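You operate a simulated robot arm through the tools that you are given. There is no shell and no other tool. Be economical: measure what you need, move in short steps, check, and stop when the job is done.

You run a simulated robot arm. Do the job below in one go: nothing can be reset, and whatever is moved stays where it is left.

Task
Park the magnifier, move the disc to the green tray, wipe the soot off the glass and light the table.
Fine: use the felt block and put it back.

It is judged by the outcome, as a careful person would: the job done as asked, and still so three seconds after it is handed in. It fails if anything else is knocked over, pushed out of place, dropped, spilled or broken.

Robot
A 7-joint arm with a two-finger parallel gripper, fixed in place. Base frame: the origin is at the foot of the arm, x ahead of it, y to its left, z up; the work surface is at about z = 0.9. Readings come in m, rad, newtons and seconds.
With the tool pointing down near the work surface it reaches from about 0.34 to 0.78 m from the base axis. Its first joint turns from -2.897 to 2.897 rad. Payload 3.91 kg.
Tool frame: the origin (TCP) lies between the finger pads and is the grasp point; the fingertips stand 0.03 m ahead of it; z points along the fingers, y is the line along which they close. Largest opening 0.11 m; finger width 0.02, thickness 0.01; the body of the gripper, 0.048 by 0.112 m, starts 0.055 m behind the TCP.
Orientation is told as [roll, pitch, yaw] about the base's x, y, z axes, in that order, counted from this pose: with the fingers straight down and closing along the base's y, the tool's x points along the base's -x, its y along +y and its z along -z.

Tools
- The arm moves only by the tool step_arm. Its arguments are lists of equal length, an entry for each row: "turn": the turn, a rotation vector about the base's x, y, z in rad, a list of three; "linear": the shift along the base's x, y, z in m, a list of three; "jaw": the opening, from 0 (shut) to 1 (fully open). In form: {"turn": [[ax, ay, az], ...], "linear": [[x, y, z], ...], "jaw": [jaw, ...]}. A call has 1 to 12 rows; each row shifts and turns the commanded pose from where the row before left it. A row lasts 0.2 s, in which the tool goes at most 0.05 m and 0.15 rad; a call with a longer step from one row to the next is refused whole, and so is a gripper value outside its range. Where a pose cannot be reached the arm comes as near as it can. A force on the tool above 90 N (or 10 N above the force at the start of the call, whichever is more), or a blocked arm, ends the call early, and 0.2 s more pass. The fingers move at their own pace (about 0.153 m/s each) and stop on an object; they squeeze with about 21 N. The grip force told is the motor's: it shows also when the fingers shut on nothing. Time passes only in rows, and 0.2 s behind the last, so rows that do not move let the fingers close. It gives the time, the measured TCP pose, the force on the tool (base axes), the opening and the grip force at its end, in the units of the frame above (readings bear some noise).
- Cameras (640 x 400 px; columns grow to the right, rows downward): "scene" is fixed at [0.2204, 0.6515, 1.5344]; the picture's right is [-0.92, 0.38, 0.00], its down [0.32, 0.78, -0.54] and it looks along [-0.21, -0.50, -0.84] (base axes); focal length 224 px, centre (320, 200). "wrist" rides on the gripper at [0.077, 0.007, -0.115] in the tool frame; the picture's right is [-0.09, 1.00, 0.00], its down [-0.80, -0.07, -0.59] and it looks along [-0.59, -0.05, 0.80] (tool axes); focal length 270 px, centre (320, 200).
- grab_frame(camera): a new picture of that camera. No time passes.
- move_column(by): slides the trunk up (or, below 0, down) by that many m; the arm rides with it, the base frame stays. It gives what a move gives, with no picture.
- pixel_to_xyz(camera, pixels): for up to 12 pixels [column, row] of the newest picture of that camera ("zoom" is the newest enlarged one), the place [x, y, z] in the base frame of the surface seen there, good to about 0.002 m. No time passes.
- zoom(camera, box): a new picture of the part [left, top, right, bottom] of that camera's present view, enlarged. No time passes.
- sign_off(): hands the job in; it is judged then, once.

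Keep the steps short. Do not move on a guess: measure, check each grasp and each placing, and mend mistakes. In all there are 80 turns and 34 pictures (those below and enlarged ones count). Leave the gripper open and the arm clear of the work at the hand-in unless told otherwise, and finish with a single line.

The tools are called after "Call:" as name(argument=value, ...) on one line, values as JSON. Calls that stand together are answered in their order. step_arm: Moves the arm, as the interface text tells. Its arguments: {"type":"object","properties":{"turn":{"type":"array"},"linear":{"type":"array"},"jaw":{"type":"array"}},"required":["turn","linear","jaw"]} The other tools are called the same way: move_column (by) slides the trunk up or down; grab_frame (camera) takes a picture; pixel_to_xyz (camera, pixels) gives the place of the surface under pixels of a picture; zoom (camera, box) takes an enlarged picture of a part of a camera's view; sign_off () hands the job in.

At the start:

```text
t: 0.0
ee_pos: [0.0704, 0.4049, 1.2978]
tool_rot: [0.0, 0.0, 0.001]
force: [-0.2, -0.1, 0.4]
opening: 0.11
gripper_force: 0.0
trunk travel left (down, up): [-0.55, 0.06]
```

scene: 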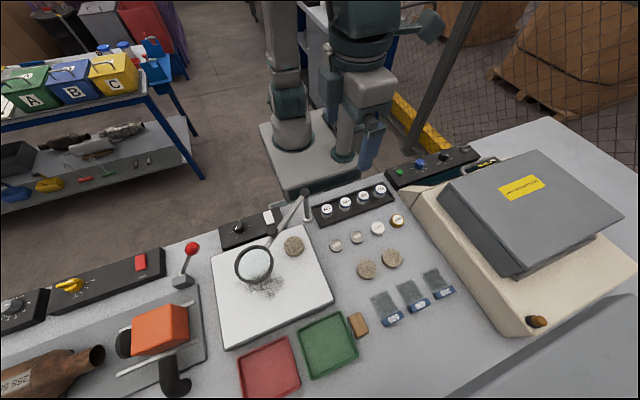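
wrist: 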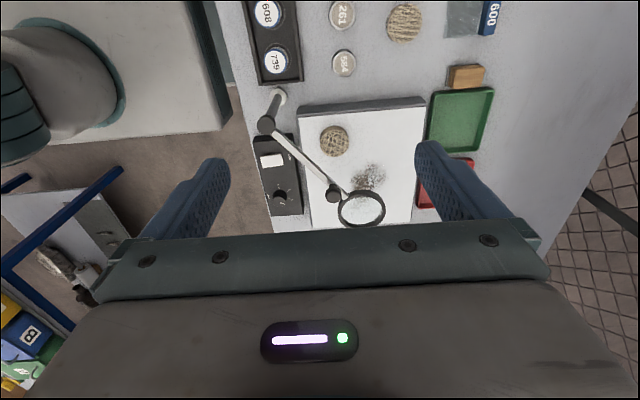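

I see a glass or light plate with a magnifier on a jointed arm, a disc, soot, trays and a small brown block. I'll enlarge the work area to see the details.

Call:
zoom(camera="scene", box=[200, 170, 360, 270])

Call:
zoom(camera="scene", box=[200, 250, 440, 400])

```text
4.00 times, centred on (280, 220) of scene
```

zoom: 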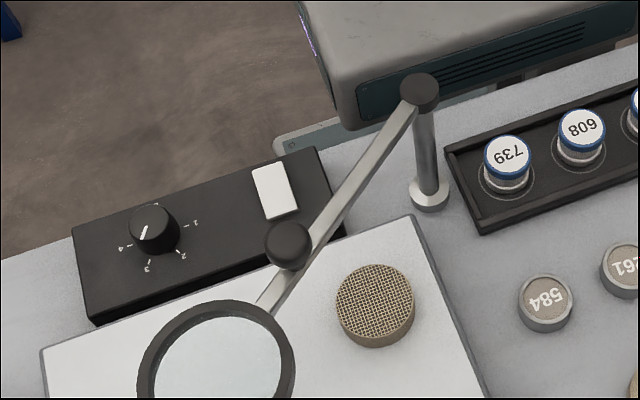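

```text
2.67 times, centred on (320, 325) of scene
```

zoom: 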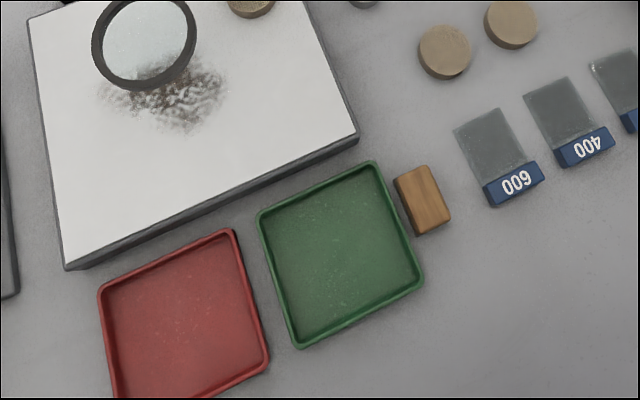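

The light plate's box has a knob marked 1–4 and a white switch. I'll look at the other control boxes and the objects on the right, so I don't mix up controls or pads.

Call:
zoom(camera="scene", box=[320, 130, 500, 242])

Call:
zoom(camera="scene", box=[0, 220, 220, 358])

Call:
zoom(camera="wrist", box=[240, 60, 440, 240])

Call:
pixel_to_xyz(camera="scene", pixels=[[303, 192], [307, 218], [271, 230], [254, 262], [294, 246], [268, 217], [238, 228], [265, 287], [357, 325], [327, 345], [230, 340], [310, 270]])

```text
3.56 times, centred on (410, 186) of scene
```

zoom: 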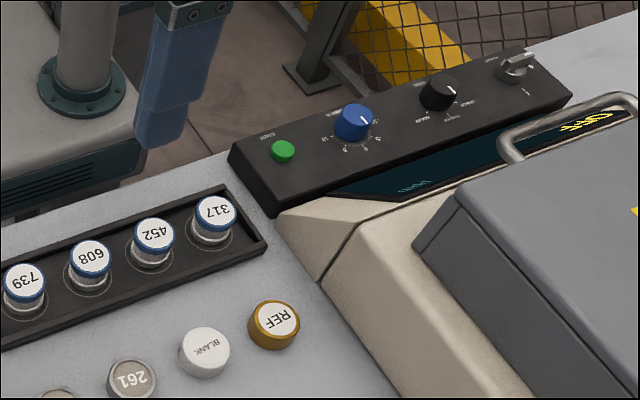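

```text
2.90 times, centred on (110, 289) of scene
```

zoom: 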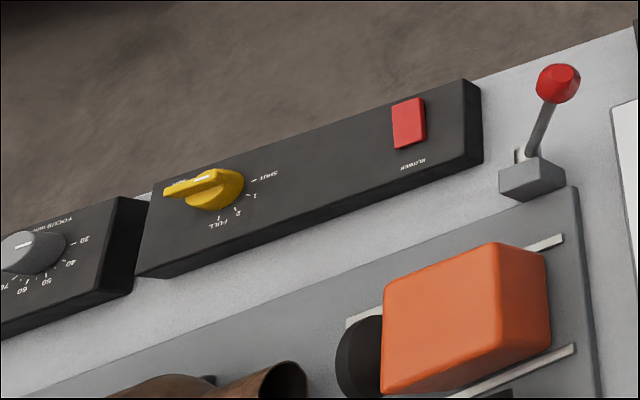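

```text
2.22 times, centred on (340, 150) of wrist
```

zoom: 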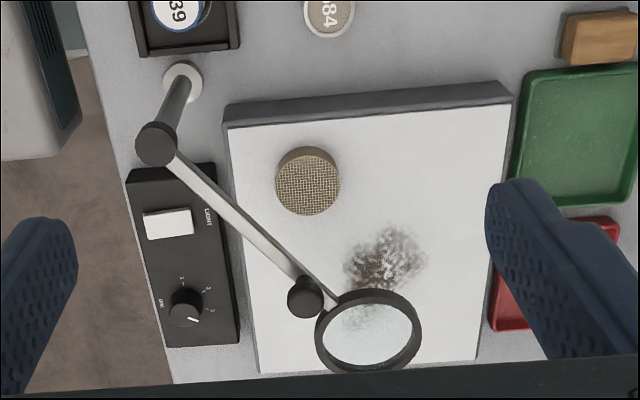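

```text
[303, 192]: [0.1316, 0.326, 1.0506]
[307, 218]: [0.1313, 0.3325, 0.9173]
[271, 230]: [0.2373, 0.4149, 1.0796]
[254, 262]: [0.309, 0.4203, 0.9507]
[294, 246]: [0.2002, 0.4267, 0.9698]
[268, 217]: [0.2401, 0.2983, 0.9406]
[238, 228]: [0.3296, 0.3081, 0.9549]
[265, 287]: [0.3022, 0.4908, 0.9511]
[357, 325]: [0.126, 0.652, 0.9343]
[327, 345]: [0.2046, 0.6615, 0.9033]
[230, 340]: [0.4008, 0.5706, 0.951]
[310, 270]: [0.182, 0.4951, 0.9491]
```

The box's switch is labelled LIGHT. I'll enlarge the post and the box for park marks and labels.

Call:
zoom(camera="scene", box=[270, 180, 334, 220])

Call:
zoom(camera="wrist", box=[240, 80, 340, 230])

Call:
pixel_to_xyz(camera="scene", pixels=[[213, 260], [302, 227], [332, 298], [229, 346], [293, 238], [285, 244], [303, 247], [294, 254], [295, 207], [287, 216], [239, 260], [272, 255]])

```text
10.00 times, centred on (302, 200) of scene
```

zoom: 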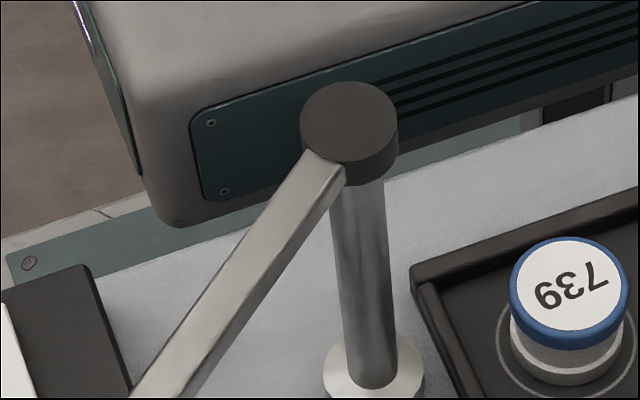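

```text
2.67 times, centred on (290, 155) of wrist
```

zoom: 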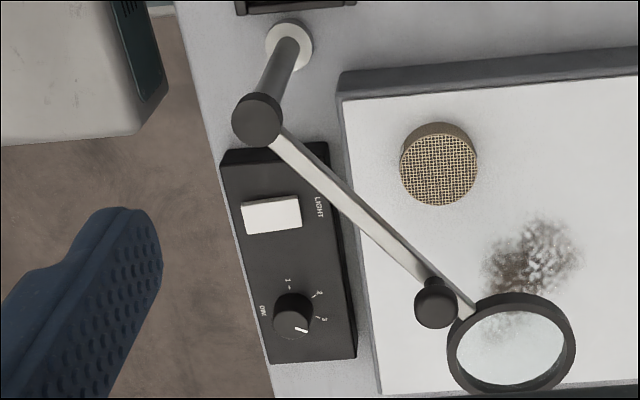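

```text
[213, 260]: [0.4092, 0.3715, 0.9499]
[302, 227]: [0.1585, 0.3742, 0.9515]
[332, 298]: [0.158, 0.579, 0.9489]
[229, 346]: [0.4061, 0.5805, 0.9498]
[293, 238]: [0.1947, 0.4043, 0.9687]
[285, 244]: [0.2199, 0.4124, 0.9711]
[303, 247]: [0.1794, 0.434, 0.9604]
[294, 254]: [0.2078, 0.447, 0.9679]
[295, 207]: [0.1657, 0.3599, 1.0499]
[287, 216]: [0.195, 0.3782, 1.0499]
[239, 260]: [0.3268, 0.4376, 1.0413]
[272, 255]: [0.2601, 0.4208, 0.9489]
```

The magnifier's vertical handle is at about (0.237, 0.415, top 1.08), and its post is at (0.131, 0.333). The glass spans x 0.158–0.409, y 0.372–0.58. I'll move above the handle and stop there to check.

Call:
step_arm(turn=[[0, 0, 0], [0, 0, 0], [0, 0, 0], [0, 0, 0], [0, 0, 0], [0, 0, 0]], linear=[[0.0333, 0.002, -0.024], [0.0333, 0.002, -0.024], [0.0333, 0.002, -0.024], [0.0333, 0.002, -0.024], [0.0333, 0.002, -0.024], [0, 0, 0]], jaw=[1, 1, 1, 1, 1, 1])

Call:
grab_frame(camera="wrist")

```text
t: 1.4
ee_pos: [0.2376, 0.4159, 1.1803]
tool_rot: [0.0, 0.001, -0.001]
force: [-0.4, -0.7, 0.0]
opening: 0.11
gripper_force: 0.0
trunk travel left (down, up): [-0.55, 0.06]
```

```text
24 pictures are left
```

wrist: 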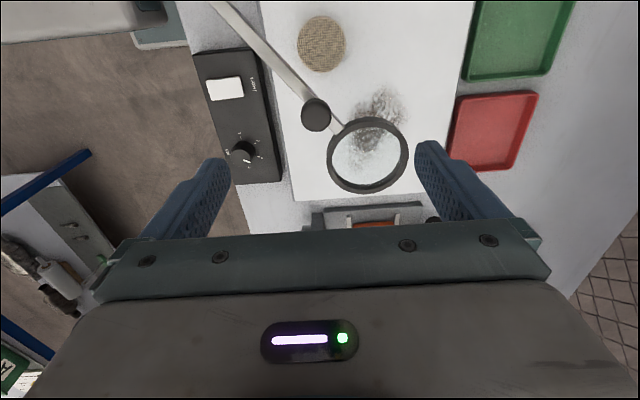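

The handle's top is at (316,114). I'll measure it, along with the switch, disc, soot and trays.

Call:
pixel_to_xyz(camera="wrist", pixels=[[316, 112], [304, 112], [329, 112], [316, 127], [316, 99], [321, 30], [300, 45], [345, 45], [321, 68], [225, 88], [368, 155], [242, 150]])

Call:
zoom(camera="wrist", box=[190, 40, 290, 180])

```text
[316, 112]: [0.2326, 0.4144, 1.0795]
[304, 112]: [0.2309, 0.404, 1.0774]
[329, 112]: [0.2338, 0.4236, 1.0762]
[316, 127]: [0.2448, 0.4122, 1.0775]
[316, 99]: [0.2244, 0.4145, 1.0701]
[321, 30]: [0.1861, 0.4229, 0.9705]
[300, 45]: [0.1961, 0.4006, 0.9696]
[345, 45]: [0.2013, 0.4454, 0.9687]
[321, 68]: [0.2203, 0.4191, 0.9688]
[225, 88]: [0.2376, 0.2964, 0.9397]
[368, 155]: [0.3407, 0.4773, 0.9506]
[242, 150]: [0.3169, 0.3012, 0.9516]
```

```text
2.86 times, centred on (240, 110) of wrist
```

zoom: 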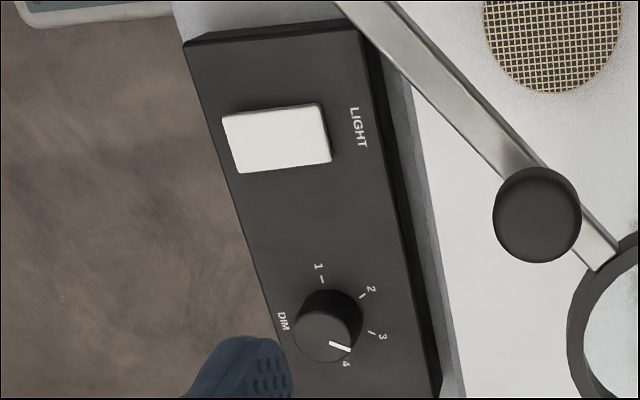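

The handle is 0.022 m wide, centred at (0.234, 0.414), top at 1.079. The dimmer is at 4. I'll descend to TCP z = 1.088, keeping the fingertips above the arm bar, and close.

Call:
step_arm(turn=[[0, 0, 0], [0, 0, 0], [0, 0, 0], [0, 0, 0], [0, 0, 0], [0, 0, 0]], linear=[[-0.003, -0.002, -0.046], [0, 0, -0.046], [0, 0, 0], [0, 0, 0], [0, 0, 0], [0, 0, 0]], jaw=[0.6, 0.5, 0.4, 0, 0, 0])

```text
t: 2.8
ee_pos: [0.2343, 0.4122, 1.0885]
tool_rot: [-0.002, 0.0, -0.001]
force: [-4.0, -3.3, -5.1]
opening: 0.0249
gripper_force: 45.1
trunk travel left (down, up): [-0.55, 0.06]
```

The handle is gripped: opening 0.0249. I'll swing it counter-clockwise about the post, turning the tool along with it, 45° first.

Call:
step_arm(turn=[[0, 0, 0.131], [0, 0, 0.131], [0, 0, 0.131], [0, 0, 0.131], [0, 0, 0.131], [0, 0, 0.131]], linear=[[-0.01146, 0.01275, 0], [-0.01302, 0.01114, 0], [-0.01437, 0.00935, 0], [-0.01546, 0.00739, 0], [-0.0163, 0.00531, 0], [-0.01685, 0.00314, 0]], jaw=[0, 0, 0, 0, 0, 0])

Call:
grab_frame(camera="scene")

```text
t: 4.2
ee_pos: [0.1479, 0.4614, 1.0888]
tool_rot: [0.001, -0.003, 0.786]
force: [-3.5, -7.2, 16.7]
opening: 0.0254
gripper_force: 44.7
trunk travel left (down, up): [-0.55, 0.06]
```

```text
22 pictures are left
```

scene: 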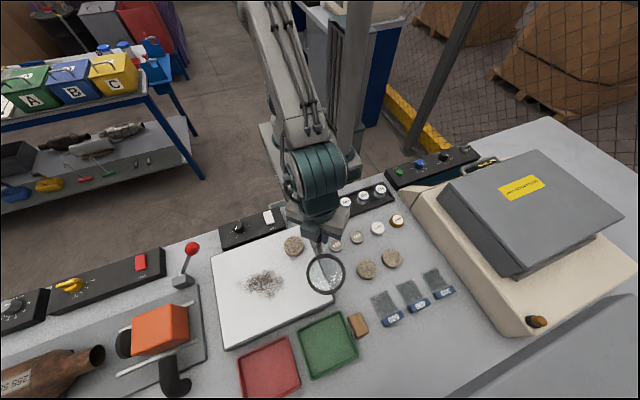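

The swing works and the lens is leaving the glass. I'll continue to about 135°.

Call:
step_arm(turn=[[0, 0, 0.131], [0, 0, 0.131], [0, 0, 0.131], [0, 0, 0.131], [0, 0, 0.131], [0, 0, 0.131], [0, 0, 0.131]], linear=[[-0.01712, 0.00091, 0], [-0.01709, -0.00133, 0], [-0.01677, -0.00355, 0], [-0.01616, -0.00571, 0], [-0.01528, -0.00777, 0], [-0.01413, -0.0097, 0], [-0.01275, -0.01146, 0]], jaw=[0, 0, 0, 0, 0, 0, 0])

```text
t: 5.8
ee_pos: [0.037, 0.4228, 1.0868]
tool_rot: [0.001, 0.0, 1.704]
force: [-0.2, -0.5, -0.1]
opening: 0.0001
gripper_force: 37.5
trunk travel left (down, up): [-0.55, 0.06]
```

The opening is 0.0001, so the handle slipped out. I'll look at where it is.

Call:
grab_frame(camera="scene")

Call:
grab_frame(camera="wrist")

```text
21 pictures are left
```

scene: 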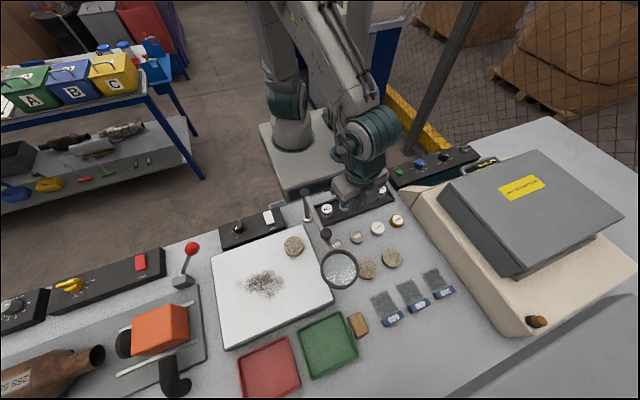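

```text
20 pictures are left
```

wrist: 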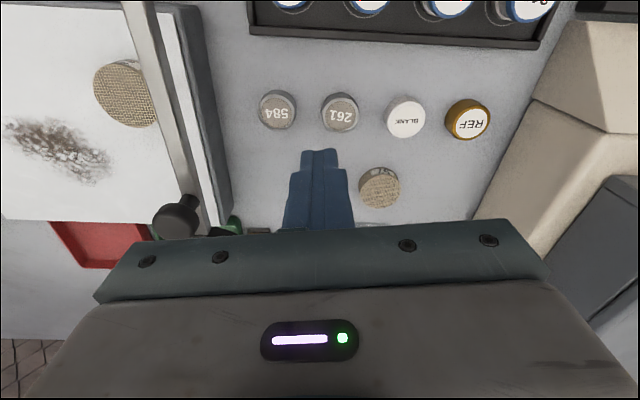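

Call:
pixel_to_xyz(camera="scene", pixels=[[325, 235], [323, 260], [325, 279], [358, 275], [340, 250], [340, 288], [310, 200], [308, 220]])

Call:
zoom(camera="scene", box=[290, 180, 386, 300])

```text
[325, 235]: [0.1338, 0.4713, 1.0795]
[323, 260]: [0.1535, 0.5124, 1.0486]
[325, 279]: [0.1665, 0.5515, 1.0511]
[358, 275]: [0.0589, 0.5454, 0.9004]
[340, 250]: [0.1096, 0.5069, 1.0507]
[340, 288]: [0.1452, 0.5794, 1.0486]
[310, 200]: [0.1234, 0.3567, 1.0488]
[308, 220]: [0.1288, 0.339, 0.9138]
```

```text
3.33 times, centred on (338, 240) of scene
```

zoom: 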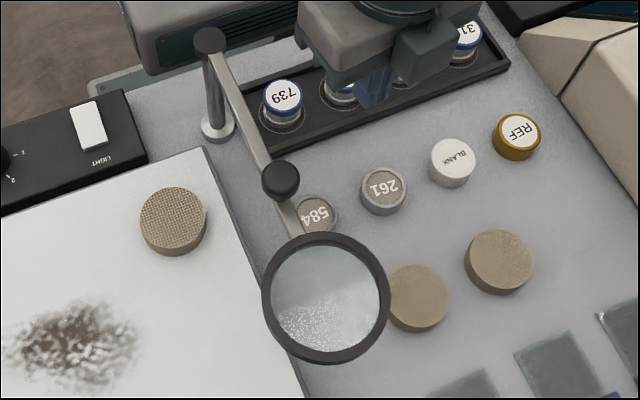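

The handle stopped at (0.134, 0.471), about 88°, and the lens rim still overlaps the glass edge slightly (x = 0.167). The tool's closing axis now lies along the swing direction, so I can grip the handle more firmly. I'll go up, over it and down, then close.

Call:
step_arm(turn=[[0, 0, 0], [0, 0, 0], [0, 0, 0], [0, 0, 0], [0, 0, 0], [0, 0, 0], [0, 0, 0], [0, 0, 0], [0, 0, 0]], linear=[[0, 0, 0.045], [0, 0, 0.025], [0.032, 0.016, 0], [0.032, 0.016, 0], [0.033, 0.016, 0], [0, 0, -0.04], [0, 0, -0.03], [0, 0, 0], [0, 0, 0]], jaw=[0, 0.3, 0.6, 0.6, 0.6, 0.6, 0.6, 0, 0])

```text
t: 7.8
ee_pos: [0.1342, 0.4726, 1.0846]
tool_rot: [-0.001, 0.0, 1.704]
force: [0.7, 2.6, -3.3]
opening: 0.0252
gripper_force: 44.6
trunk travel left (down, up): [-0.55, 0.06]
```

The handle is gripped again across the swing direction. I'll push two small steps on and read the force.

Call:
step_arm(turn=[[0, 0, 0.06], [0, 0, 0.131]], linear=[[-0.0085, 0, 0], [-0.0086, -0.0004, 0]], jaw=[0, 0])

```text
t: 8.4
ee_pos: [0.1259, 0.4713, 1.0862]
tool_rot: [-0.003, 0.005, 1.888]
force: [30.8, -1.9, -5.7]
opening: 0.0254
gripper_force: 45.0
trunk travel left (down, up): [-0.55, 0.06]
```

The force is 30 N in x, which suggests an end stop near 90°. I'll push a little further to see whether it still yields.

Call:
step_arm(turn=[[0, 0, 0], [0, 0, 0]], linear=[[-0.005, -0.001, 0], [0, 0, 0]], jaw=[0, 0])

Call:
zoom(camera="scene", box=[290, 180, 386, 300])

```text
t: 9.0
ee_pos: [0.1256, 0.4706, 1.0847]
tool_rot: [-0.005, 0.002, 1.886]
force: [56.8, 6.5, 2.4]
opening: 0.0252
gripper_force: 45.1
trunk travel left (down, up): [-0.55, 0.06]
```

```text
3.33 times, centred on (338, 240) of scene
```

zoom: 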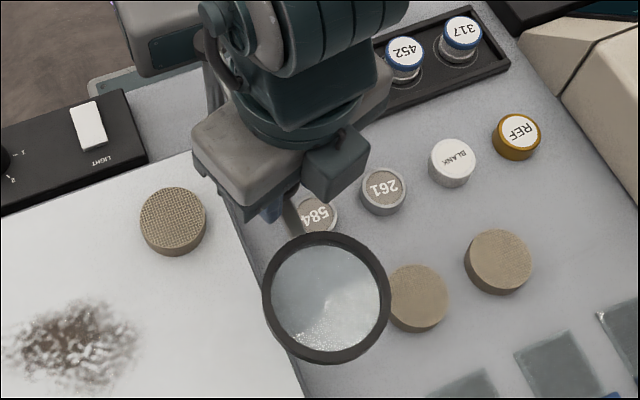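

This is a hard stop: the lens doesn't move, and its rim still overhangs the glass by about 1 cm. Parked should mean clear of the glass, so I'll swing it the other way, over the plate's near edge, still gripped.

Call:
step_arm(turn=[[0, 0, -0.131], [0, 0, -0.131], [0, 0, -0.131], [0, 0, -0.131], [0, 0, -0.131], [0, 0, -0.131], [0, 0, -0.131], [0, 0, -0.131]], linear=[[0.015, 0.001, 0.001], [0.0173, -0.0017, 0], [0.0169, -0.004, 0], [0.0163, -0.0062, 0], [0.0153, -0.0082, 0], [0.0141, -0.0102, 0], [0.0127, -0.0119, 0], [0.011, -0.0135, 0]], jaw=[0, 0, 0, 0, 0, 0, 0, 0])

```text
t: 10.8
ee_pos: [0.2352, 0.422, 1.0875]
tool_rot: [-0.001, 0.001, 0.842]
force: [24.3, 21.3, -9.1]
opening: 0.0258
gripper_force: 45.2
trunk travel left (down, up): [-0.55, 0.06]
```

It's moving. The side force of about 32 N points outward along the bar, so my path is a little inside the arc. I'll correct outward by 6 mm and continue.

Call:
step_arm(turn=[[0, 0, 0], [0, 0, -0.131], [0, 0, -0.131], [0, 0, -0.131], [0, 0, -0.131]], linear=[[0.0055, 0.004, 0], [0.0095, -0.0152, 0], [0.0073, -0.0163, 0], [0.0051, -0.0171, 0], [0.0029, -0.0176, 0]], jaw=[0, 0, 0, 0, 0])

```text
t: 12.0
ee_pos: [0.2594, 0.3722, 1.0887]
tool_rot: [-0.004, -0.001, 0.325]
force: [-0.7, 25.0, 11.0]
opening: 0.0253
gripper_force: 45.5
trunk travel left (down, up): [-0.55, 0.06]
```

Call:
step_arm(turn=[[0, 0, 0], [0, 0, -0.05], [0, 0, 0]], linear=[[0, 0, 0], [0.0, -0.008, 0], [0, 0, 0]], jaw=[0, 0, 0])

```text
t: 12.5
ee_pos: [0.2553, 0.3536, 1.1009]
tool_rot: [0.066, -0.043, 0.31]
force: [-24.6, 89.6, -3.8]
opening: 0.0542
gripper_force: 45.9
trunk travel left (down, up): [-0.55, 0.06]
stopped in row 2: the force on the tool passed its limit (the readings are from after the stop); the commanded pose is now the measured one
```

It was blocked and the grip changed to an opening of 0.054. I'll look before doing anything else.

Call:
grab_frame(camera="scene")

Call:
zoom(camera="scene", box=[210, 180, 330, 280])

```text
17 pictures are left
```

scene: 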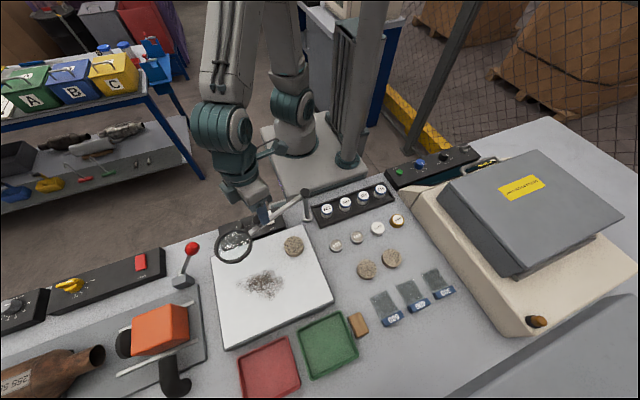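

```text
4.00 times, centred on (270, 230) of scene
```

zoom: 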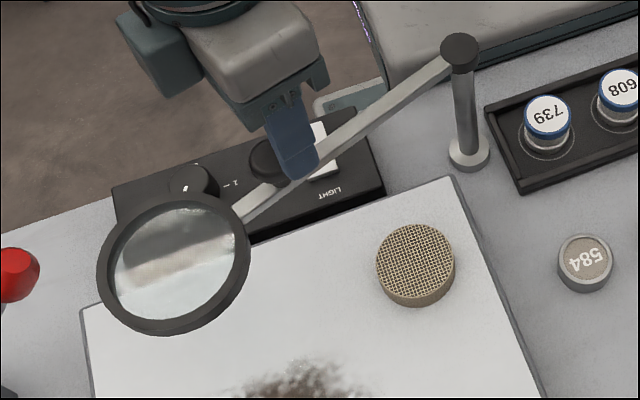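

The bar is at a second hard stop at about 17°, with the lens half over the glass. So the park side is the other stop, at about 90°. I'll open, rise, level the tool and look for the handle.

Call:
step_arm(turn=[[0, 0, 0], [0, 0, 0], [0, 0, 0], [-0.076, 0.021, 0], [0, 0, 0]], linear=[[0, 0.01, 0], [0, 0.006, 0.0], [0, 0, 0.035], [0, 0, 0.035], [0, 0, 0]], jaw=[0.9, 1, 1, 1, 1])

Call:
grab_frame(camera="wrist")

```text
t: 13.7
ee_pos: [0.2619, 0.3513, 1.1661]
tool_rot: [-0.019, 0.021, 0.298]
force: [0.5, 0.2, -0.3]
opening: 0.1101
gripper_force: 0.0
trunk travel left (down, up): [-0.55, 0.06]
```

```text
15 pictures are left
```

wrist: 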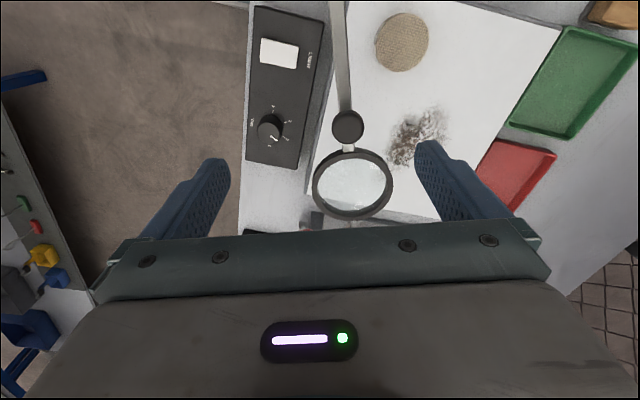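

Call:
pixel_to_xyz(camera="wrist", pixels=[[348, 125], [334, 126], [362, 126], [340, 40], [313, 185], [392, 185], [352, 215], [352, 150]])

```text
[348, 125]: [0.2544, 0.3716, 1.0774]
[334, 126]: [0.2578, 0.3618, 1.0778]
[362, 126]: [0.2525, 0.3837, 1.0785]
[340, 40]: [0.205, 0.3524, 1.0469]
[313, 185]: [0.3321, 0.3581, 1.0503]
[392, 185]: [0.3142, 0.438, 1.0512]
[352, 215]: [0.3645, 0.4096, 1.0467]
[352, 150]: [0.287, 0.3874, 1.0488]
```

The handle is at (0.2555, 0.372), and the tool's closing axis now lies along the swing. I'll centre on it, level, descend and grip.

Call:
step_arm(turn=[[0.024, -0.0145, 0], [0, 0, 0], [0, 0, 0], [0, 0, 0], [0, 0, 0], [0, 0, 0]], linear=[[-0.0064, 0.0207, 0], [0, 0, -0.04], [0, 0, -0.038], [0, 0, 0], [0, 0, 0], [0, 0, 0]], jaw=[0.8, 0.6, 0.5, 0, 0, 0])

```text
t: 15.1
ee_pos: [0.2532, 0.3734, 1.0863]
tool_rot: [-0.001, 0.002, 0.302]
force: [-0.8, 1.2, -6.1]
opening: 0.0252
gripper_force: 44.8
trunk travel left (down, up): [-0.55, 0.06]
```

The grip is square: opening 0.0252. I'll swing it back counter-clockwise to the far stop.

Call:
step_arm(turn=[[0, 0, 0.131], [0, 0, 0.131], [0, 0, 0.131], [0, 0, 0.131], [0, 0, 0.131], [0, 0, 0.131], [0, 0, 0.131], [0, 0, 0.131], [0, 0, 0.131], [0, 0, 0]], linear=[[-0.0054, 0.0165, 0.001], [-0.0075, 0.0157, 0], [-0.0095, 0.0146, 0], [-0.0113, 0.0132, 0], [-0.0129, 0.0116, 0], [-0.0143, 0.0098, 0], [-0.0155, 0.0079, 0], [-0.0164, 0.0058, 0], [-0.017, 0.0036, 0], [0, 0, 0]], jaw=[0, 0, 0, 0, 0, 0, 0, 0, 0, 0])

```text
t: 17.3
ee_pos: [0.1444, 0.4654, 1.09]
tool_rot: [0.0, 0.004, 1.482]
force: [-3.1, -30.0, -12.1]
opening: 0.0249
gripper_force: 44.7
trunk travel left (down, up): [-0.55, 0.06]
```

Call:
step_arm(turn=[[0, 0, 0], [0, 0, 0.1], [0, 0, 0], [0, 0, 0]], linear=[[0, -0.006, -0.001], [-0.014, 0.0005, 0], [-0.008, 0, 0], [0, 0, 0]], jaw=[0, 0, 0, 0])

```text
t: 18.3
ee_pos: [0.1281, 0.4667, 1.0903]
tool_rot: [0.0, -0.003, 1.576]
force: [21.8, 4.6, -0.3]
opening: 0.0255
gripper_force: 44.6
trunk travel left (down, up): [-0.55, 0.06]
```

The force in x is 22 N, so it's at the stop. I'll press a touch more to seat it, open, rise and take a picture.

Call:
step_arm(turn=[[0, 0, 0], [0, 0, 0], [0, 0, 0], [0, 0, 0], [0, 0, 0], [0, 0, 0]], linear=[[-0.008, 0, 0], [0.012, 0, 0], [0, 0, 0], [0, 0, 0.04], [0, 0, 0.04], [0, -0.02, 0.03]], jaw=[0, 0.4, 0.7, 0.7, 0.8, 1])

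Call:
zoom(camera="scene", box=[210, 180, 370, 300])

```text
t: 19.7
ee_pos: [0.1265, 0.4444, 1.1993]
tool_rot: [0.003, 0.0, 1.581]
force: [-0.7, -0.3, 0.1]
opening: 0.1102
gripper_force: 0.0
trunk travel left (down, up): [-0.55, 0.06]
```

```text
3.33 times, centred on (290, 240) of scene
```

zoom: 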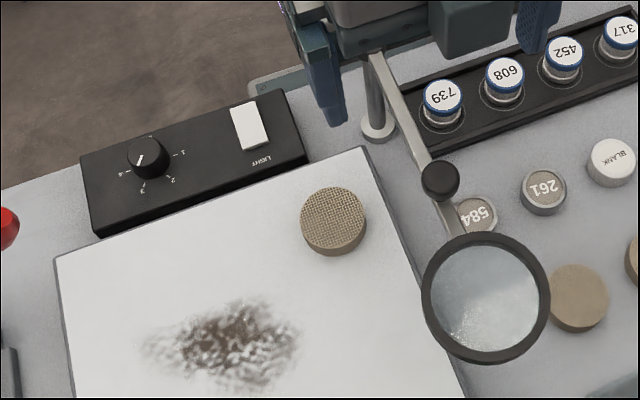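

Call:
pixel_to_xyz(camera="zoom", pixels=[[427, 300], [543, 300], [485, 238], [485, 358], [440, 178], [300, 220], [367, 220], [333, 190], [333, 235], [160, 345], [285, 350], [248, 125]])

```text
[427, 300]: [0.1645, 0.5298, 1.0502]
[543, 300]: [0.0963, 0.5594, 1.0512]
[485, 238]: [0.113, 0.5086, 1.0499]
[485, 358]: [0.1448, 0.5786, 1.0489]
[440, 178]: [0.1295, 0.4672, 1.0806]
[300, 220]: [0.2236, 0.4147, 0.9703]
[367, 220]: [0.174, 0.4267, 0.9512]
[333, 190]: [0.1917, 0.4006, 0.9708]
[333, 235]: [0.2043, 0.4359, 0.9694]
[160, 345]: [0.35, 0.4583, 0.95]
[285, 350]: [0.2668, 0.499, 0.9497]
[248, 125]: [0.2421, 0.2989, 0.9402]
```

The magnifier is at its far stop. The disc is centred at (0.2005, 0.423), about 0.045 m wide, z 0.95–0.97. I'll keep this yaw so the camera stays clear of the bar, and descend at (0.205, 0.421) with a half-open jaw. I'll stop above the disc first, then go down.

Call:
step_arm(turn=[[0, 0, 0], [0, 0, 0], [0, 0, 0], [0, 0, 0], [0, 0, 0], [0, 0, 0], [0, 0, 0]], linear=[[0.04, -0.012, 0], [0.0385, -0.0115, 0], [0, 0, -0.045], [0, 0, -0.045], [0, 0, -0.045], [0, 0, -0.045], [0, 0, 0]], jaw=[0.7, 0.65, 0.65, 0.65, 0.65, 0.65, 0.65])

```text
t: 21.3
ee_pos: [0.2043, 0.4216, 1.0185]
tool_rot: [-0.001, -0.002, 1.58]
force: [-0.2, -0.1, 0.4]
opening: 0.0713
gripper_force: 0.1
trunk travel left (down, up): [-0.55, 0.06]
```

Clear. I'll go down the last 35 mm and close on the disc.

Call:
step_arm(turn=[[0, 0, 0], [0, 0, 0], [0, 0, 0], [0, 0, 0], [0, 0, 0]], linear=[[0, 0.001, -0.025], [0, 0, -0.0105], [0, 0, 0], [0, 0, 0], [0, 0, 0]], jaw=[0.65, 0.65, 0, 0, 0])

Call:
pixel_to_xyz(camera="scene", pixels=[[299, 331], [340, 313], [357, 352], [311, 378], [328, 345], [350, 318], [363, 313], [369, 331], [356, 338]])

```text
t: 22.5
ee_pos: [0.2048, 0.4218, 0.984]
tool_rot: [0.001, 0.002, 1.579]
force: [-0.4, 0.0, 2.3]
opening: 0.05
gripper_force: 21.3
trunk travel left (down, up): [-0.55, 0.06]
```

```text
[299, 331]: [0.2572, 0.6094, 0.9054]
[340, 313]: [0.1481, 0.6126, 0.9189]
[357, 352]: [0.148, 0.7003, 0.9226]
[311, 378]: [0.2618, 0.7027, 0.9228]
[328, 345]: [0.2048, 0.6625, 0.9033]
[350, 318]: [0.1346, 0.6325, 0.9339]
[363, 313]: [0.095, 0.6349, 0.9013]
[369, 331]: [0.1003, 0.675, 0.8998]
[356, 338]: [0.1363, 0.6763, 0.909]
```

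The disc is gripped: opening 0.050. The green tray is centred at about (0.205, 0.655) with its floor at 0.903. I'll lift to TCP z 1.13, above the lens, carry the disc over the tray and check.

Call:
step_arm(turn=[[0, 0, 0], [0, 0, 0], [0, 0, 0], [0, 0, 0], [0, 0, 0], [0, 0, 0], [0, 0, 0], [0, 0, 0], [0, 0, 0]], linear=[[0, 0, 0.04], [0, 0, 0.048], [0, 0, 0.048], [0.001, 0.04, 0.01], [0.001, 0.04, 0], [0.001, 0.04, 0], [0.001, 0.04, 0], [0, 0.04, 0], [0, 0.04, 0]], jaw=[0, 0, 0, 0, 0, 0, 0, 0, 0])

Call:
grab_frame(camera="scene")

```text
t: 24.5
ee_pos: [0.209, 0.6652, 1.1246]
tool_rot: [0.0, 0.005, 1.581]
force: [-0.7, 0.2, -0.1]
opening: 0.0
gripper_force: 20.9
trunk travel left (down, up): [-0.55, 0.06]
```

```text
13 pictures are left
```

scene: 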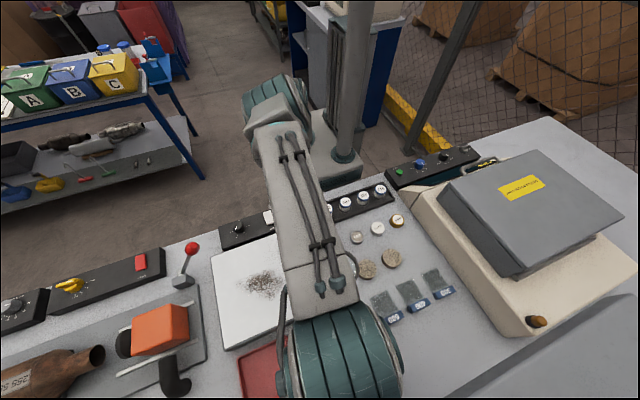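

The opening is 0, so the disc slipped out. I'll rise and go back to see where it is with the wrist camera.

Call:
step_arm(turn=[[0, 0, 0], [0, 0, 0], [0, 0, 0], [0, 0, 0], [0, 0, 0], [0, 0, 0], [0, 0, 0], [0, 0, 0]], linear=[[0, 0, 0.04], [0, -0.04, 0.03], [0, -0.045, 0], [0, -0.045, 0], [0, -0.045, 0], [0, -0.045, 0], [0, -0.02, 0], [0, 0, 0]], jaw=[0, 0.2, 0.5, 0.7, 0.7, 0.7, 0.7, 0.7])

Call:
grab_frame(camera="wrist")

```text
t: 26.3
ee_pos: [0.2097, 0.4229, 1.2013]
tool_rot: [0.001, 0.0, 1.581]
force: [0.2, -0.6, -0.1]
opening: 0.0769
gripper_force: 0.1
trunk travel left (down, up): [-0.55, 0.06]
```

```text
12 pictures are left
```

wrist: 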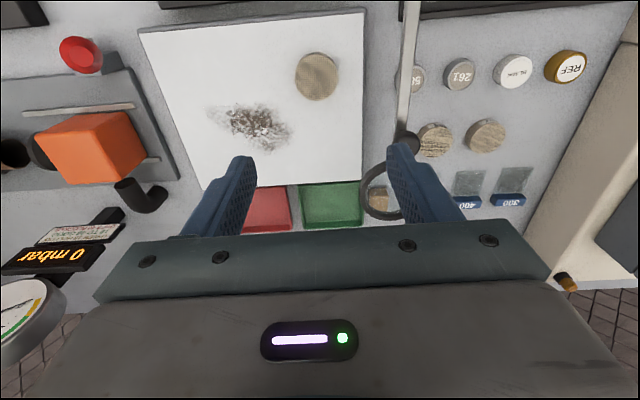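

The disc stayed on the glass, so the grip just slipped off it when I lifted. I'll measure it and grip deeper and square.

Call:
pixel_to_xyz(camera="wrist", pixels=[[317, 74], [296, 74], [337, 72], [317, 54], [317, 92], [318, 100], [235, 125], [285, 135], [210, 112], [265, 148], [255, 105]])

Call:
zoom(camera="wrist", box=[190, 40, 350, 160])

```text
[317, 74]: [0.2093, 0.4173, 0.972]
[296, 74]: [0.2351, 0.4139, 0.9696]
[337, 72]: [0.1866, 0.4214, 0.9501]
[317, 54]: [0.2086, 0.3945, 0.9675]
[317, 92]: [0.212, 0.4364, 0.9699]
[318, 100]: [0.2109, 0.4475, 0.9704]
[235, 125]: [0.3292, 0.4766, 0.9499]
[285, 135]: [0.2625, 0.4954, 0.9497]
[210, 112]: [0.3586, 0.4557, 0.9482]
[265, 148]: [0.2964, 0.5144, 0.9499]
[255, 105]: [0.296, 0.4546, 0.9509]
```

```text
3.33 times, centred on (270, 100) of wrist
```

zoom: 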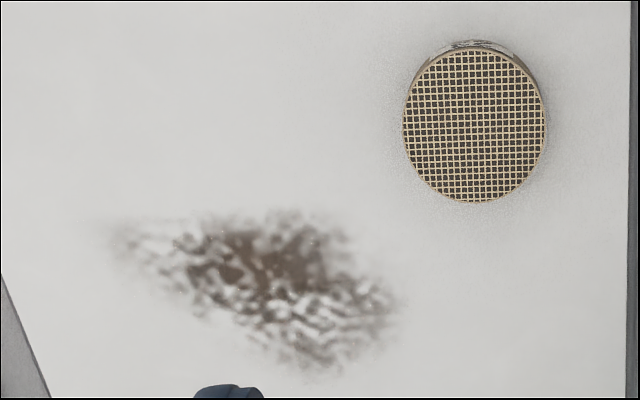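

The disc is centred at (0.211, 0.420), about 0.05 m wide. I'll grip it as low as possible (tips about 1 mm above the glass), let the fingers settle, and lift slowly.

Call:
step_arm(turn=[[0, 0, 0], [0, 0, 0], [0, 0, 0], [0, 0, 0], [0, 0, 0], [0, 0, 0], [0, 0, 0], [0, 0, 0], [0, 0, 0]], linear=[[0.001, -0.002, -0.045], [0, 0, -0.045], [0, 0, -0.045], [0, 0, -0.045], [0, 0, -0.03], [0, 0, -0.009], [0, 0, 0], [0, 0, 0], [0, 0, 0]], jaw=[0.7, 0.7, 0.7, 0.7, 0.7, 0.7, 0, 0, 0])

Call:
step_arm(turn=[[0, 0, 0], [0, 0, 0], [0, 0, 0]], linear=[[0, 0, 0.003], [0, 0, 0.005], [0, 0, 0.006]], jaw=[0, 0, 0])

```text
t: 28.3
ee_pos: [0.2108, 0.4201, 0.9823]
tool_rot: [0.0, 0.0, 1.579]
force: [0.3, -0.5, 0.2]
opening: 0.0498
gripper_force: 21.1
trunk travel left (down, up): [-0.55, 0.06]
```

```text
t: 29.1
ee_pos: [0.2114, 0.419, 0.9961]
tool_rot: [0.002, 0.0, 1.58]
force: [-0.4, -0.6, 0.3]
opening: 0.0499
gripper_force: 21.5
trunk travel left (down, up): [-0.55, 0.06]
```

Call:
step_arm(turn=[[0, 0, 0], [0, 0, 0], [0, 0, 0]], linear=[[0, 0, 0.008], [0, 0, 0.01], [0, 0, 0.01]], jaw=[0, 0, 0])

```text
t: 29.9
ee_pos: [0.2105, 0.4205, 1.0244]
tool_rot: [0.002, 0.0, 1.578]
force: [0.1, -0.4, -0.1]
opening: 0.0499
gripper_force: 21.1
trunk travel left (down, up): [-0.55, 0.06]
```

The opening is still 0.0499 with the tips above where the disc lay, so it's lifted. I'll carry on gently.

Call:
step_arm(turn=[[0, 0, 0], [0, 0, 0], [0, 0, 0], [0, 0, 0], [0, 0, 0], [0, 0, 0], [0, 0, 0], [0, 0, 0]], linear=[[0, 0, 0.015], [0, 0, 0.02], [0, 0, 0.02], [0, 0, 0.02], [0, 0.01, 0.007], [0, 0.018, 0], [0, 0.022, 0], [0, 0.022, 0]], jaw=[0, 0, 0, 0, 0, 0, 0, 0])

Call:
step_arm(turn=[[0, 0, 0], [0, 0, 0], [0, 0, 0], [0, 0, 0], [0, 0, 0], [0, 0, 0], [0, 0, 0], [0, 0, 0], [0, 0, 0]], linear=[[0, 0.022, 0], [0, 0.024, 0], [0, 0.024, 0], [0, 0.024, 0], [0, 0.024, 0], [-0.001, 0.024, 0], [-0.001, 0.018, 0], [-0.001, 0.01, 0], [0, 0, 0]], jaw=[0, 0, 0, 0, 0, 0, 0, 0, 0])

```text
t: 31.7
ee_pos: [0.2093, 0.4913, 1.1047]
tool_rot: [0.001, 0.001, 1.579]
force: [0.1, 0.6, 0.2]
opening: 0.0501
gripper_force: 20.8
trunk travel left (down, up): [-0.55, 0.06]
```

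```text
t: 33.7
ee_pos: [0.2083, 0.6618, 1.1046]
tool_rot: [0.0, 0.0, 1.579]
force: [-0.2, 0.3, -0.7]
opening: 0.0502
gripper_force: 21.2
trunk travel left (down, up): [-0.55, 0.06]
```

I still hold the disc, now over the tray centre. I'll lower it gently until its bottom is about 2 mm above the tray floor.

Call:
step_arm(turn=[[0, 0, 0], [0, 0, 0], [0, 0, 0], [0, 0, 0], [0, 0, 0], [0, 0, 0], [0, 0, 0], [0, 0, 0], [0, 0, 0], [0, 0, 0]], linear=[[0, 0, -0.012], [0, 0, -0.022], [0, 0, -0.022], [0, 0, -0.022], [0, 0, -0.022], [0, 0, -0.022], [0, 0, -0.02], [0, 0, -0.015], [0, 0, -0.009], [0, 0, 0]], jaw=[0, 0, 0, 0, 0, 0, 0, 0, 0, 0])

```text
t: 35.9
ee_pos: [0.2071, 0.6625, 0.94]
tool_rot: [0.0, 0.001, 1.58]
force: [-0.2, -0.3, -0.1]
opening: 0.0499
gripper_force: 20.3
trunk travel left (down, up): [-0.55, 0.06]
```

The disc is held about 4 mm above the floor. I'll lower 3 mm, open slightly so the fingers stay inside the rim, and rise.

Call:
step_arm(turn=[[0, 0, 0], [0, 0, 0], [0, 0, 0], [0, 0, 0], [0, 0, 0], [0, 0, 0], [0, 0, 0], [0, 0, 0]], linear=[[0, 0, -0.0035], [0, 0, 0], [0, 0, 0], [0, 0, 0], [0, 0, 0.02], [0, 0, 0.045], [0, 0, 0.045], [0, 0, 0.045]], jaw=[0, 0.5, 0.56, 0.58, 0.58, 0.58, 0.58, 0.58])

Call:
grab_frame(camera="wrist")

```text
t: 37.7
ee_pos: [0.2057, 0.6617, 1.0901]
tool_rot: [0.001, 0.002, 1.58]
force: [-0.2, 0.9, 0.5]
opening: 0.0637
gripper_force: 0.2
trunk travel left (down, up): [-0.55, 0.06]
```

```text
10 pictures are left
```

wrist: 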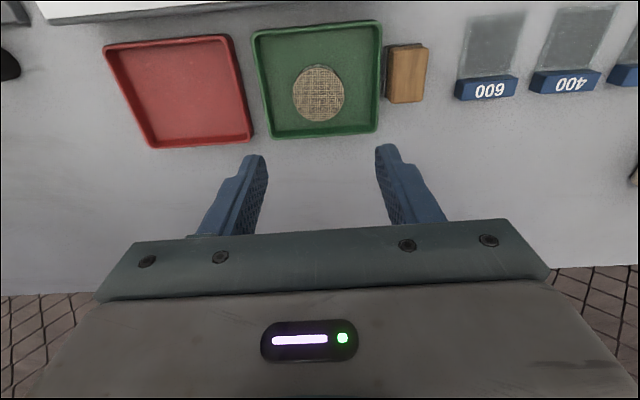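

The disc lies flat in the green tray. Next is the block at (406,73): I'll measure it and look closely to confirm it's the felt one.

Call:
pixel_to_xyz(camera="wrist", pixels=[[408, 70], [391, 50], [427, 48], [424, 99], [391, 101], [407, 102], [407, 46], [387, 75], [428, 75], [381, 75], [440, 75], [406, 42]])

Call:
zoom(camera="wrist", box=[360, 30, 460, 120])

```text
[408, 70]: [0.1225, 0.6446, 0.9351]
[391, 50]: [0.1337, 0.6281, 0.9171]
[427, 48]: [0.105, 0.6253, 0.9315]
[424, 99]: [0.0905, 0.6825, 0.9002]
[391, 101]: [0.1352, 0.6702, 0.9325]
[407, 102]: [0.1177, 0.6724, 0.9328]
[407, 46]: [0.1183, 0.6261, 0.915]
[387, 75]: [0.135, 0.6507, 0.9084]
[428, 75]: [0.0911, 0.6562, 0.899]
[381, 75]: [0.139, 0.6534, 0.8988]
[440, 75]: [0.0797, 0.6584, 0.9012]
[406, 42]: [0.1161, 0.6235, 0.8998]
```

```text
4.44 times, centred on (410, 75) of wrist
```

zoom: 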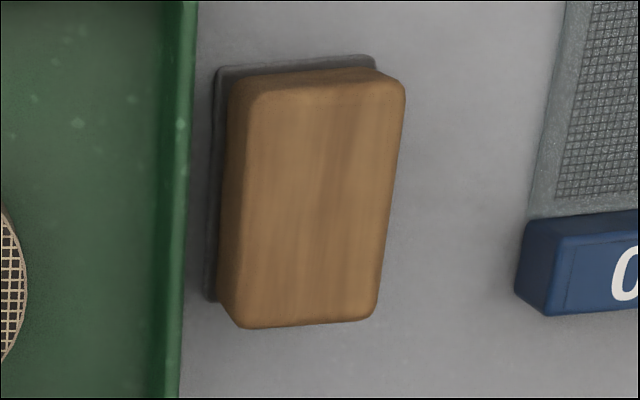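

This is the one: a wooden block with a dark felt sole, centred at (0.119, 0.650), top 0.935. The gap to the tray is narrow, so I'll grip across its length (along y). I'll turn the tool back to yaw 0 above it and look.

Call:
step_arm(turn=[[0, 0, -0.1436], [0, 0, -0.1436], [0, 0, -0.1436], [0, 0, -0.1436], [0, 0, -0.1436], [0, 0, -0.1436], [0, 0, -0.1436], [0, 0, -0.1436], [0, 0, -0.1436], [0, 0, -0.1436], [0, 0, -0.1436], [0, 0, 0]], linear=[[-0.0079, -0.0008, 0.003], [-0.0079, -0.0008, 0.003], [-0.0079, -0.0008, 0.003], [-0.0079, -0.0008, 0.003], [-0.0079, -0.0008, 0.003], [-0.0079, -0.0008, 0.003], [-0.0079, -0.0008, 0.003], [-0.0079, -0.0008, 0.003], [-0.0079, -0.0008, 0.003], [-0.0079, -0.0008, 0.003], [-0.0079, -0.0008, 0.003], [0, 0, 0]], jaw=[0.75, 0.75, 0.75, 0.75, 0.75, 0.75, 0.75, 0.75, 0.75, 0.75, 0.75, 0.75])

Call:
grab_frame(camera="wrist")

```text
t: 40.3
ee_pos: [0.121, 0.6524, 1.1224]
tool_rot: [0.0, -0.001, -0.003]
force: [-0.8, 0.0, 0.7]
opening: 0.0827
gripper_force: 0.1
trunk travel left (down, up): [-0.55, 0.06]
```

```text
8 pictures are left
```

wrist: 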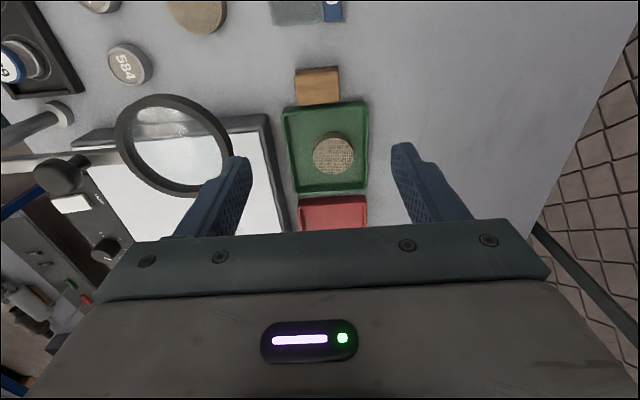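

Call:
pixel_to_xyz(camera="wrist", pixels=[[318, 85], [297, 75], [297, 97], [338, 72], [339, 97], [318, 103], [318, 72], [328, 108], [232, 160], [215, 190]])

```text
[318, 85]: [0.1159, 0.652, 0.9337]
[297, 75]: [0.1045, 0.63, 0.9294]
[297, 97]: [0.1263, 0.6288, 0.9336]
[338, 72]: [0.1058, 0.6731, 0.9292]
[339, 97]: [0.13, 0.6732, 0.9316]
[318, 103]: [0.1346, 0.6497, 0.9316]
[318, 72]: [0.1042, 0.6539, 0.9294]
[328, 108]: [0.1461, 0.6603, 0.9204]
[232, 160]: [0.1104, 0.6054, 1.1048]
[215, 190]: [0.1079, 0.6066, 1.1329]
```

The block spans y 0.628–0.674 and x 0.103–0.136, with the tool centred over it. I'll narrow the jaw, descend to TCP z 0.942 and grip.

Call:
step_arm(turn=[[0, 0, 0], [0, 0, 0], [0, 0, 0], [0, 0, 0], [0, 0, 0], [0, 0, 0], [0, 0, 0], [0, 0, 0], [0, 0, 0]], linear=[[-0.0015, 0.0005, 0], [0, 0, -0.04], [0, 0, -0.04], [0, 0, -0.04], [0, 0, -0.04], [0, 0, -0.02], [0, 0, 0], [0, 0, 0], [0, 0, 0]], jaw=[0.62, 0.62, 0.62, 0.62, 0.62, 0.62, 0, 0, 0])

Call:
step_arm(turn=[[0, 0, 0], [0, 0, 0], [0, 0, 0], [0, 0, 0]], linear=[[0, 0, 0.003], [0, 0, 0.008], [0, 0, 0.015], [0, 0, 0.02]], jaw=[0, 0, 0, 0])

```text
t: 42.3
ee_pos: [0.1191, 0.6528, 0.9432]
tool_rot: [0.002, 0.0, 0.0]
force: [-0.3, 0.0, 0.6]
opening: 0.0469
gripper_force: 21.2
trunk travel left (down, up): [-0.55, 0.06]
```

```text
t: 43.3
ee_pos: [0.118, 0.6549, 0.9883]
tool_rot: [-0.001, 0.001, 0.001]
force: [-1.1, 0.4, -0.6]
opening: 0.0473
gripper_force: 21.5
trunk travel left (down, up): [-0.55, 0.06]
```

The block is held: opening 0.047. I'll rise, go around by +x and come over the soot's right end at (0.245, 0.470).

Call:
step_arm(turn=[[0, 0, 0], [0, 0, 0], [0, 0, 0], [0, 0, 0], [0, 0, 0], [0, 0, 0], [0, 0, 0], [0, 0, 0], [0, 0, 0]], linear=[[0, 0, 0.025], [0, 0, 0.025], [0, 0, 0.025], [0, 0, 0.025], [0.02, 0, 0], [0.027, 0, 0], [0.027, 0, 0], [0.027, 0, 0], [0.026, 0, 0]], jaw=[0, 0, 0, 0, 0, 0, 0, 0, 0])

Call:
step_arm(turn=[[0, 0, 0], [0, 0, 0], [0, 0, 0], [0, 0, 0], [0, 0, 0], [0, 0, 0], [0, 0, 0], [0, 0, 0], [0, 0, 0], [0, 0, 0], [0, 0, 0], [0, 0, 0]], linear=[[0, -0.02, 0], [0, -0.028, 0], [0, -0.028, 0], [0, -0.028, 0], [0, -0.028, 0], [0, -0.028, 0], [0, -0.024, 0], [0, 0, -0.025], [0, 0, -0.025], [0, 0, -0.025], [0, 0, -0.013], [0, 0, 0]], jaw=[0, 0, 0, 0, 0, 0, 0, 0, 0, 0, 0, 0])

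```text
t: 45.3
ee_pos: [0.2465, 0.6551, 1.0884]
tool_rot: [0.0, -0.001, -0.002]
force: [0.1, 0.5, -0.6]
opening: 0.047
gripper_force: 20.9
trunk travel left (down, up): [-0.55, 0.06]
```

```text
t: 47.9
ee_pos: [0.2471, 0.4706, 1.0009]
tool_rot: [0.0, 0.0, 0.001]
force: [0.5, 0.0, -0.7]
opening: 0.0468
gripper_force: 21.3
trunk travel left (down, up): [-0.55, 0.06]
```

The sole is about 7 mm above the glass. I'll lower slowly until a small contact force shows.

Call:
step_arm(turn=[[0, 0, 0], [0, 0, 0], [0, 0, 0], [0, 0, 0]], linear=[[0, 0, -0.004], [0, 0, -0.003], [0, 0, -0.002], [0, 0, 0]], jaw=[0, 0, 0, 0])

```text
t: 48.9
ee_pos: [0.2464, 0.4706, 0.9932]
tool_rot: [0.002, 0.001, -0.001]
force: [0.0, -0.2, -0.8]
opening: 0.0472
gripper_force: 21.3
trunk travel left (down, up): [-0.55, 0.06]
```

Call:
step_arm(turn=[[0, 0, 0], [0, 0, 0], [0, 0, 0]], linear=[[0, 0, -0.0015], [0, 0, -0.0015], [0, 0, 0]], jaw=[0, 0, 0])

```text
t: 49.7
ee_pos: [0.245, 0.4713, 0.9918]
tool_rot: [0.004, -0.003, -0.001]
force: [2.0, 2.6, 17.7]
opening: 0.0472
gripper_force: 21.2
trunk travel left (down, up): [-0.55, 0.06]
```

There's 18 N of contact. I'll ease off half a millimetre and wipe along +x at y 0.47, then back along y 0.505.

Call:
step_arm(turn=[[0, 0, 0], [0, 0, 0], [0, 0, 0], [0, 0, 0], [0, 0, 0], [0, 0, 0], [0, 0, 0], [0, 0, 0]], linear=[[0, 0, 0.0007], [0.02, 0, 0], [0.022, 0, 0], [0.022, 0, 0], [0.022, 0, 0], [0.022, 0, 0], [0.02, 0, 0], [0, 0, 0]], jaw=[0, 0, 0, 0, 0, 0, 0, 0])

Call:
step_arm(turn=[[0, 0, 0], [0, 0, 0], [0, 0, 0], [0, 0, 0], [0, 0, 0], [0, 0, 0], [0, 0, 0], [0, 0, 0], [0, 0, 0]], linear=[[0, 0.017, 0], [0, 0.017, 0], [-0.02, 0, 0], [-0.022, 0, 0], [-0.022, 0, 0], [-0.022, 0, 0], [-0.022, 0, 0], [-0.02, 0, 0], [0, 0, 0]], jaw=[0, 0, 0, 0, 0, 0, 0, 0, 0])

```text
t: 51.5
ee_pos: [0.3741, 0.4688, 0.9906]
tool_rot: [0.002, -0.003, 0.001]
force: [-2.7, 0.0, 10.7]
opening: 0.0469
gripper_force: 21.4
trunk travel left (down, up): [-0.55, 0.06]
```

```text
t: 53.5
ee_pos: [0.2461, 0.5035, 0.9882]
tool_rot: [0.002, 0.0, 0.002]
force: [0.7, -0.7, 8.9]
opening: 0.0469
gripper_force: 21.4
trunk travel left (down, up): [-0.55, 0.06]
```

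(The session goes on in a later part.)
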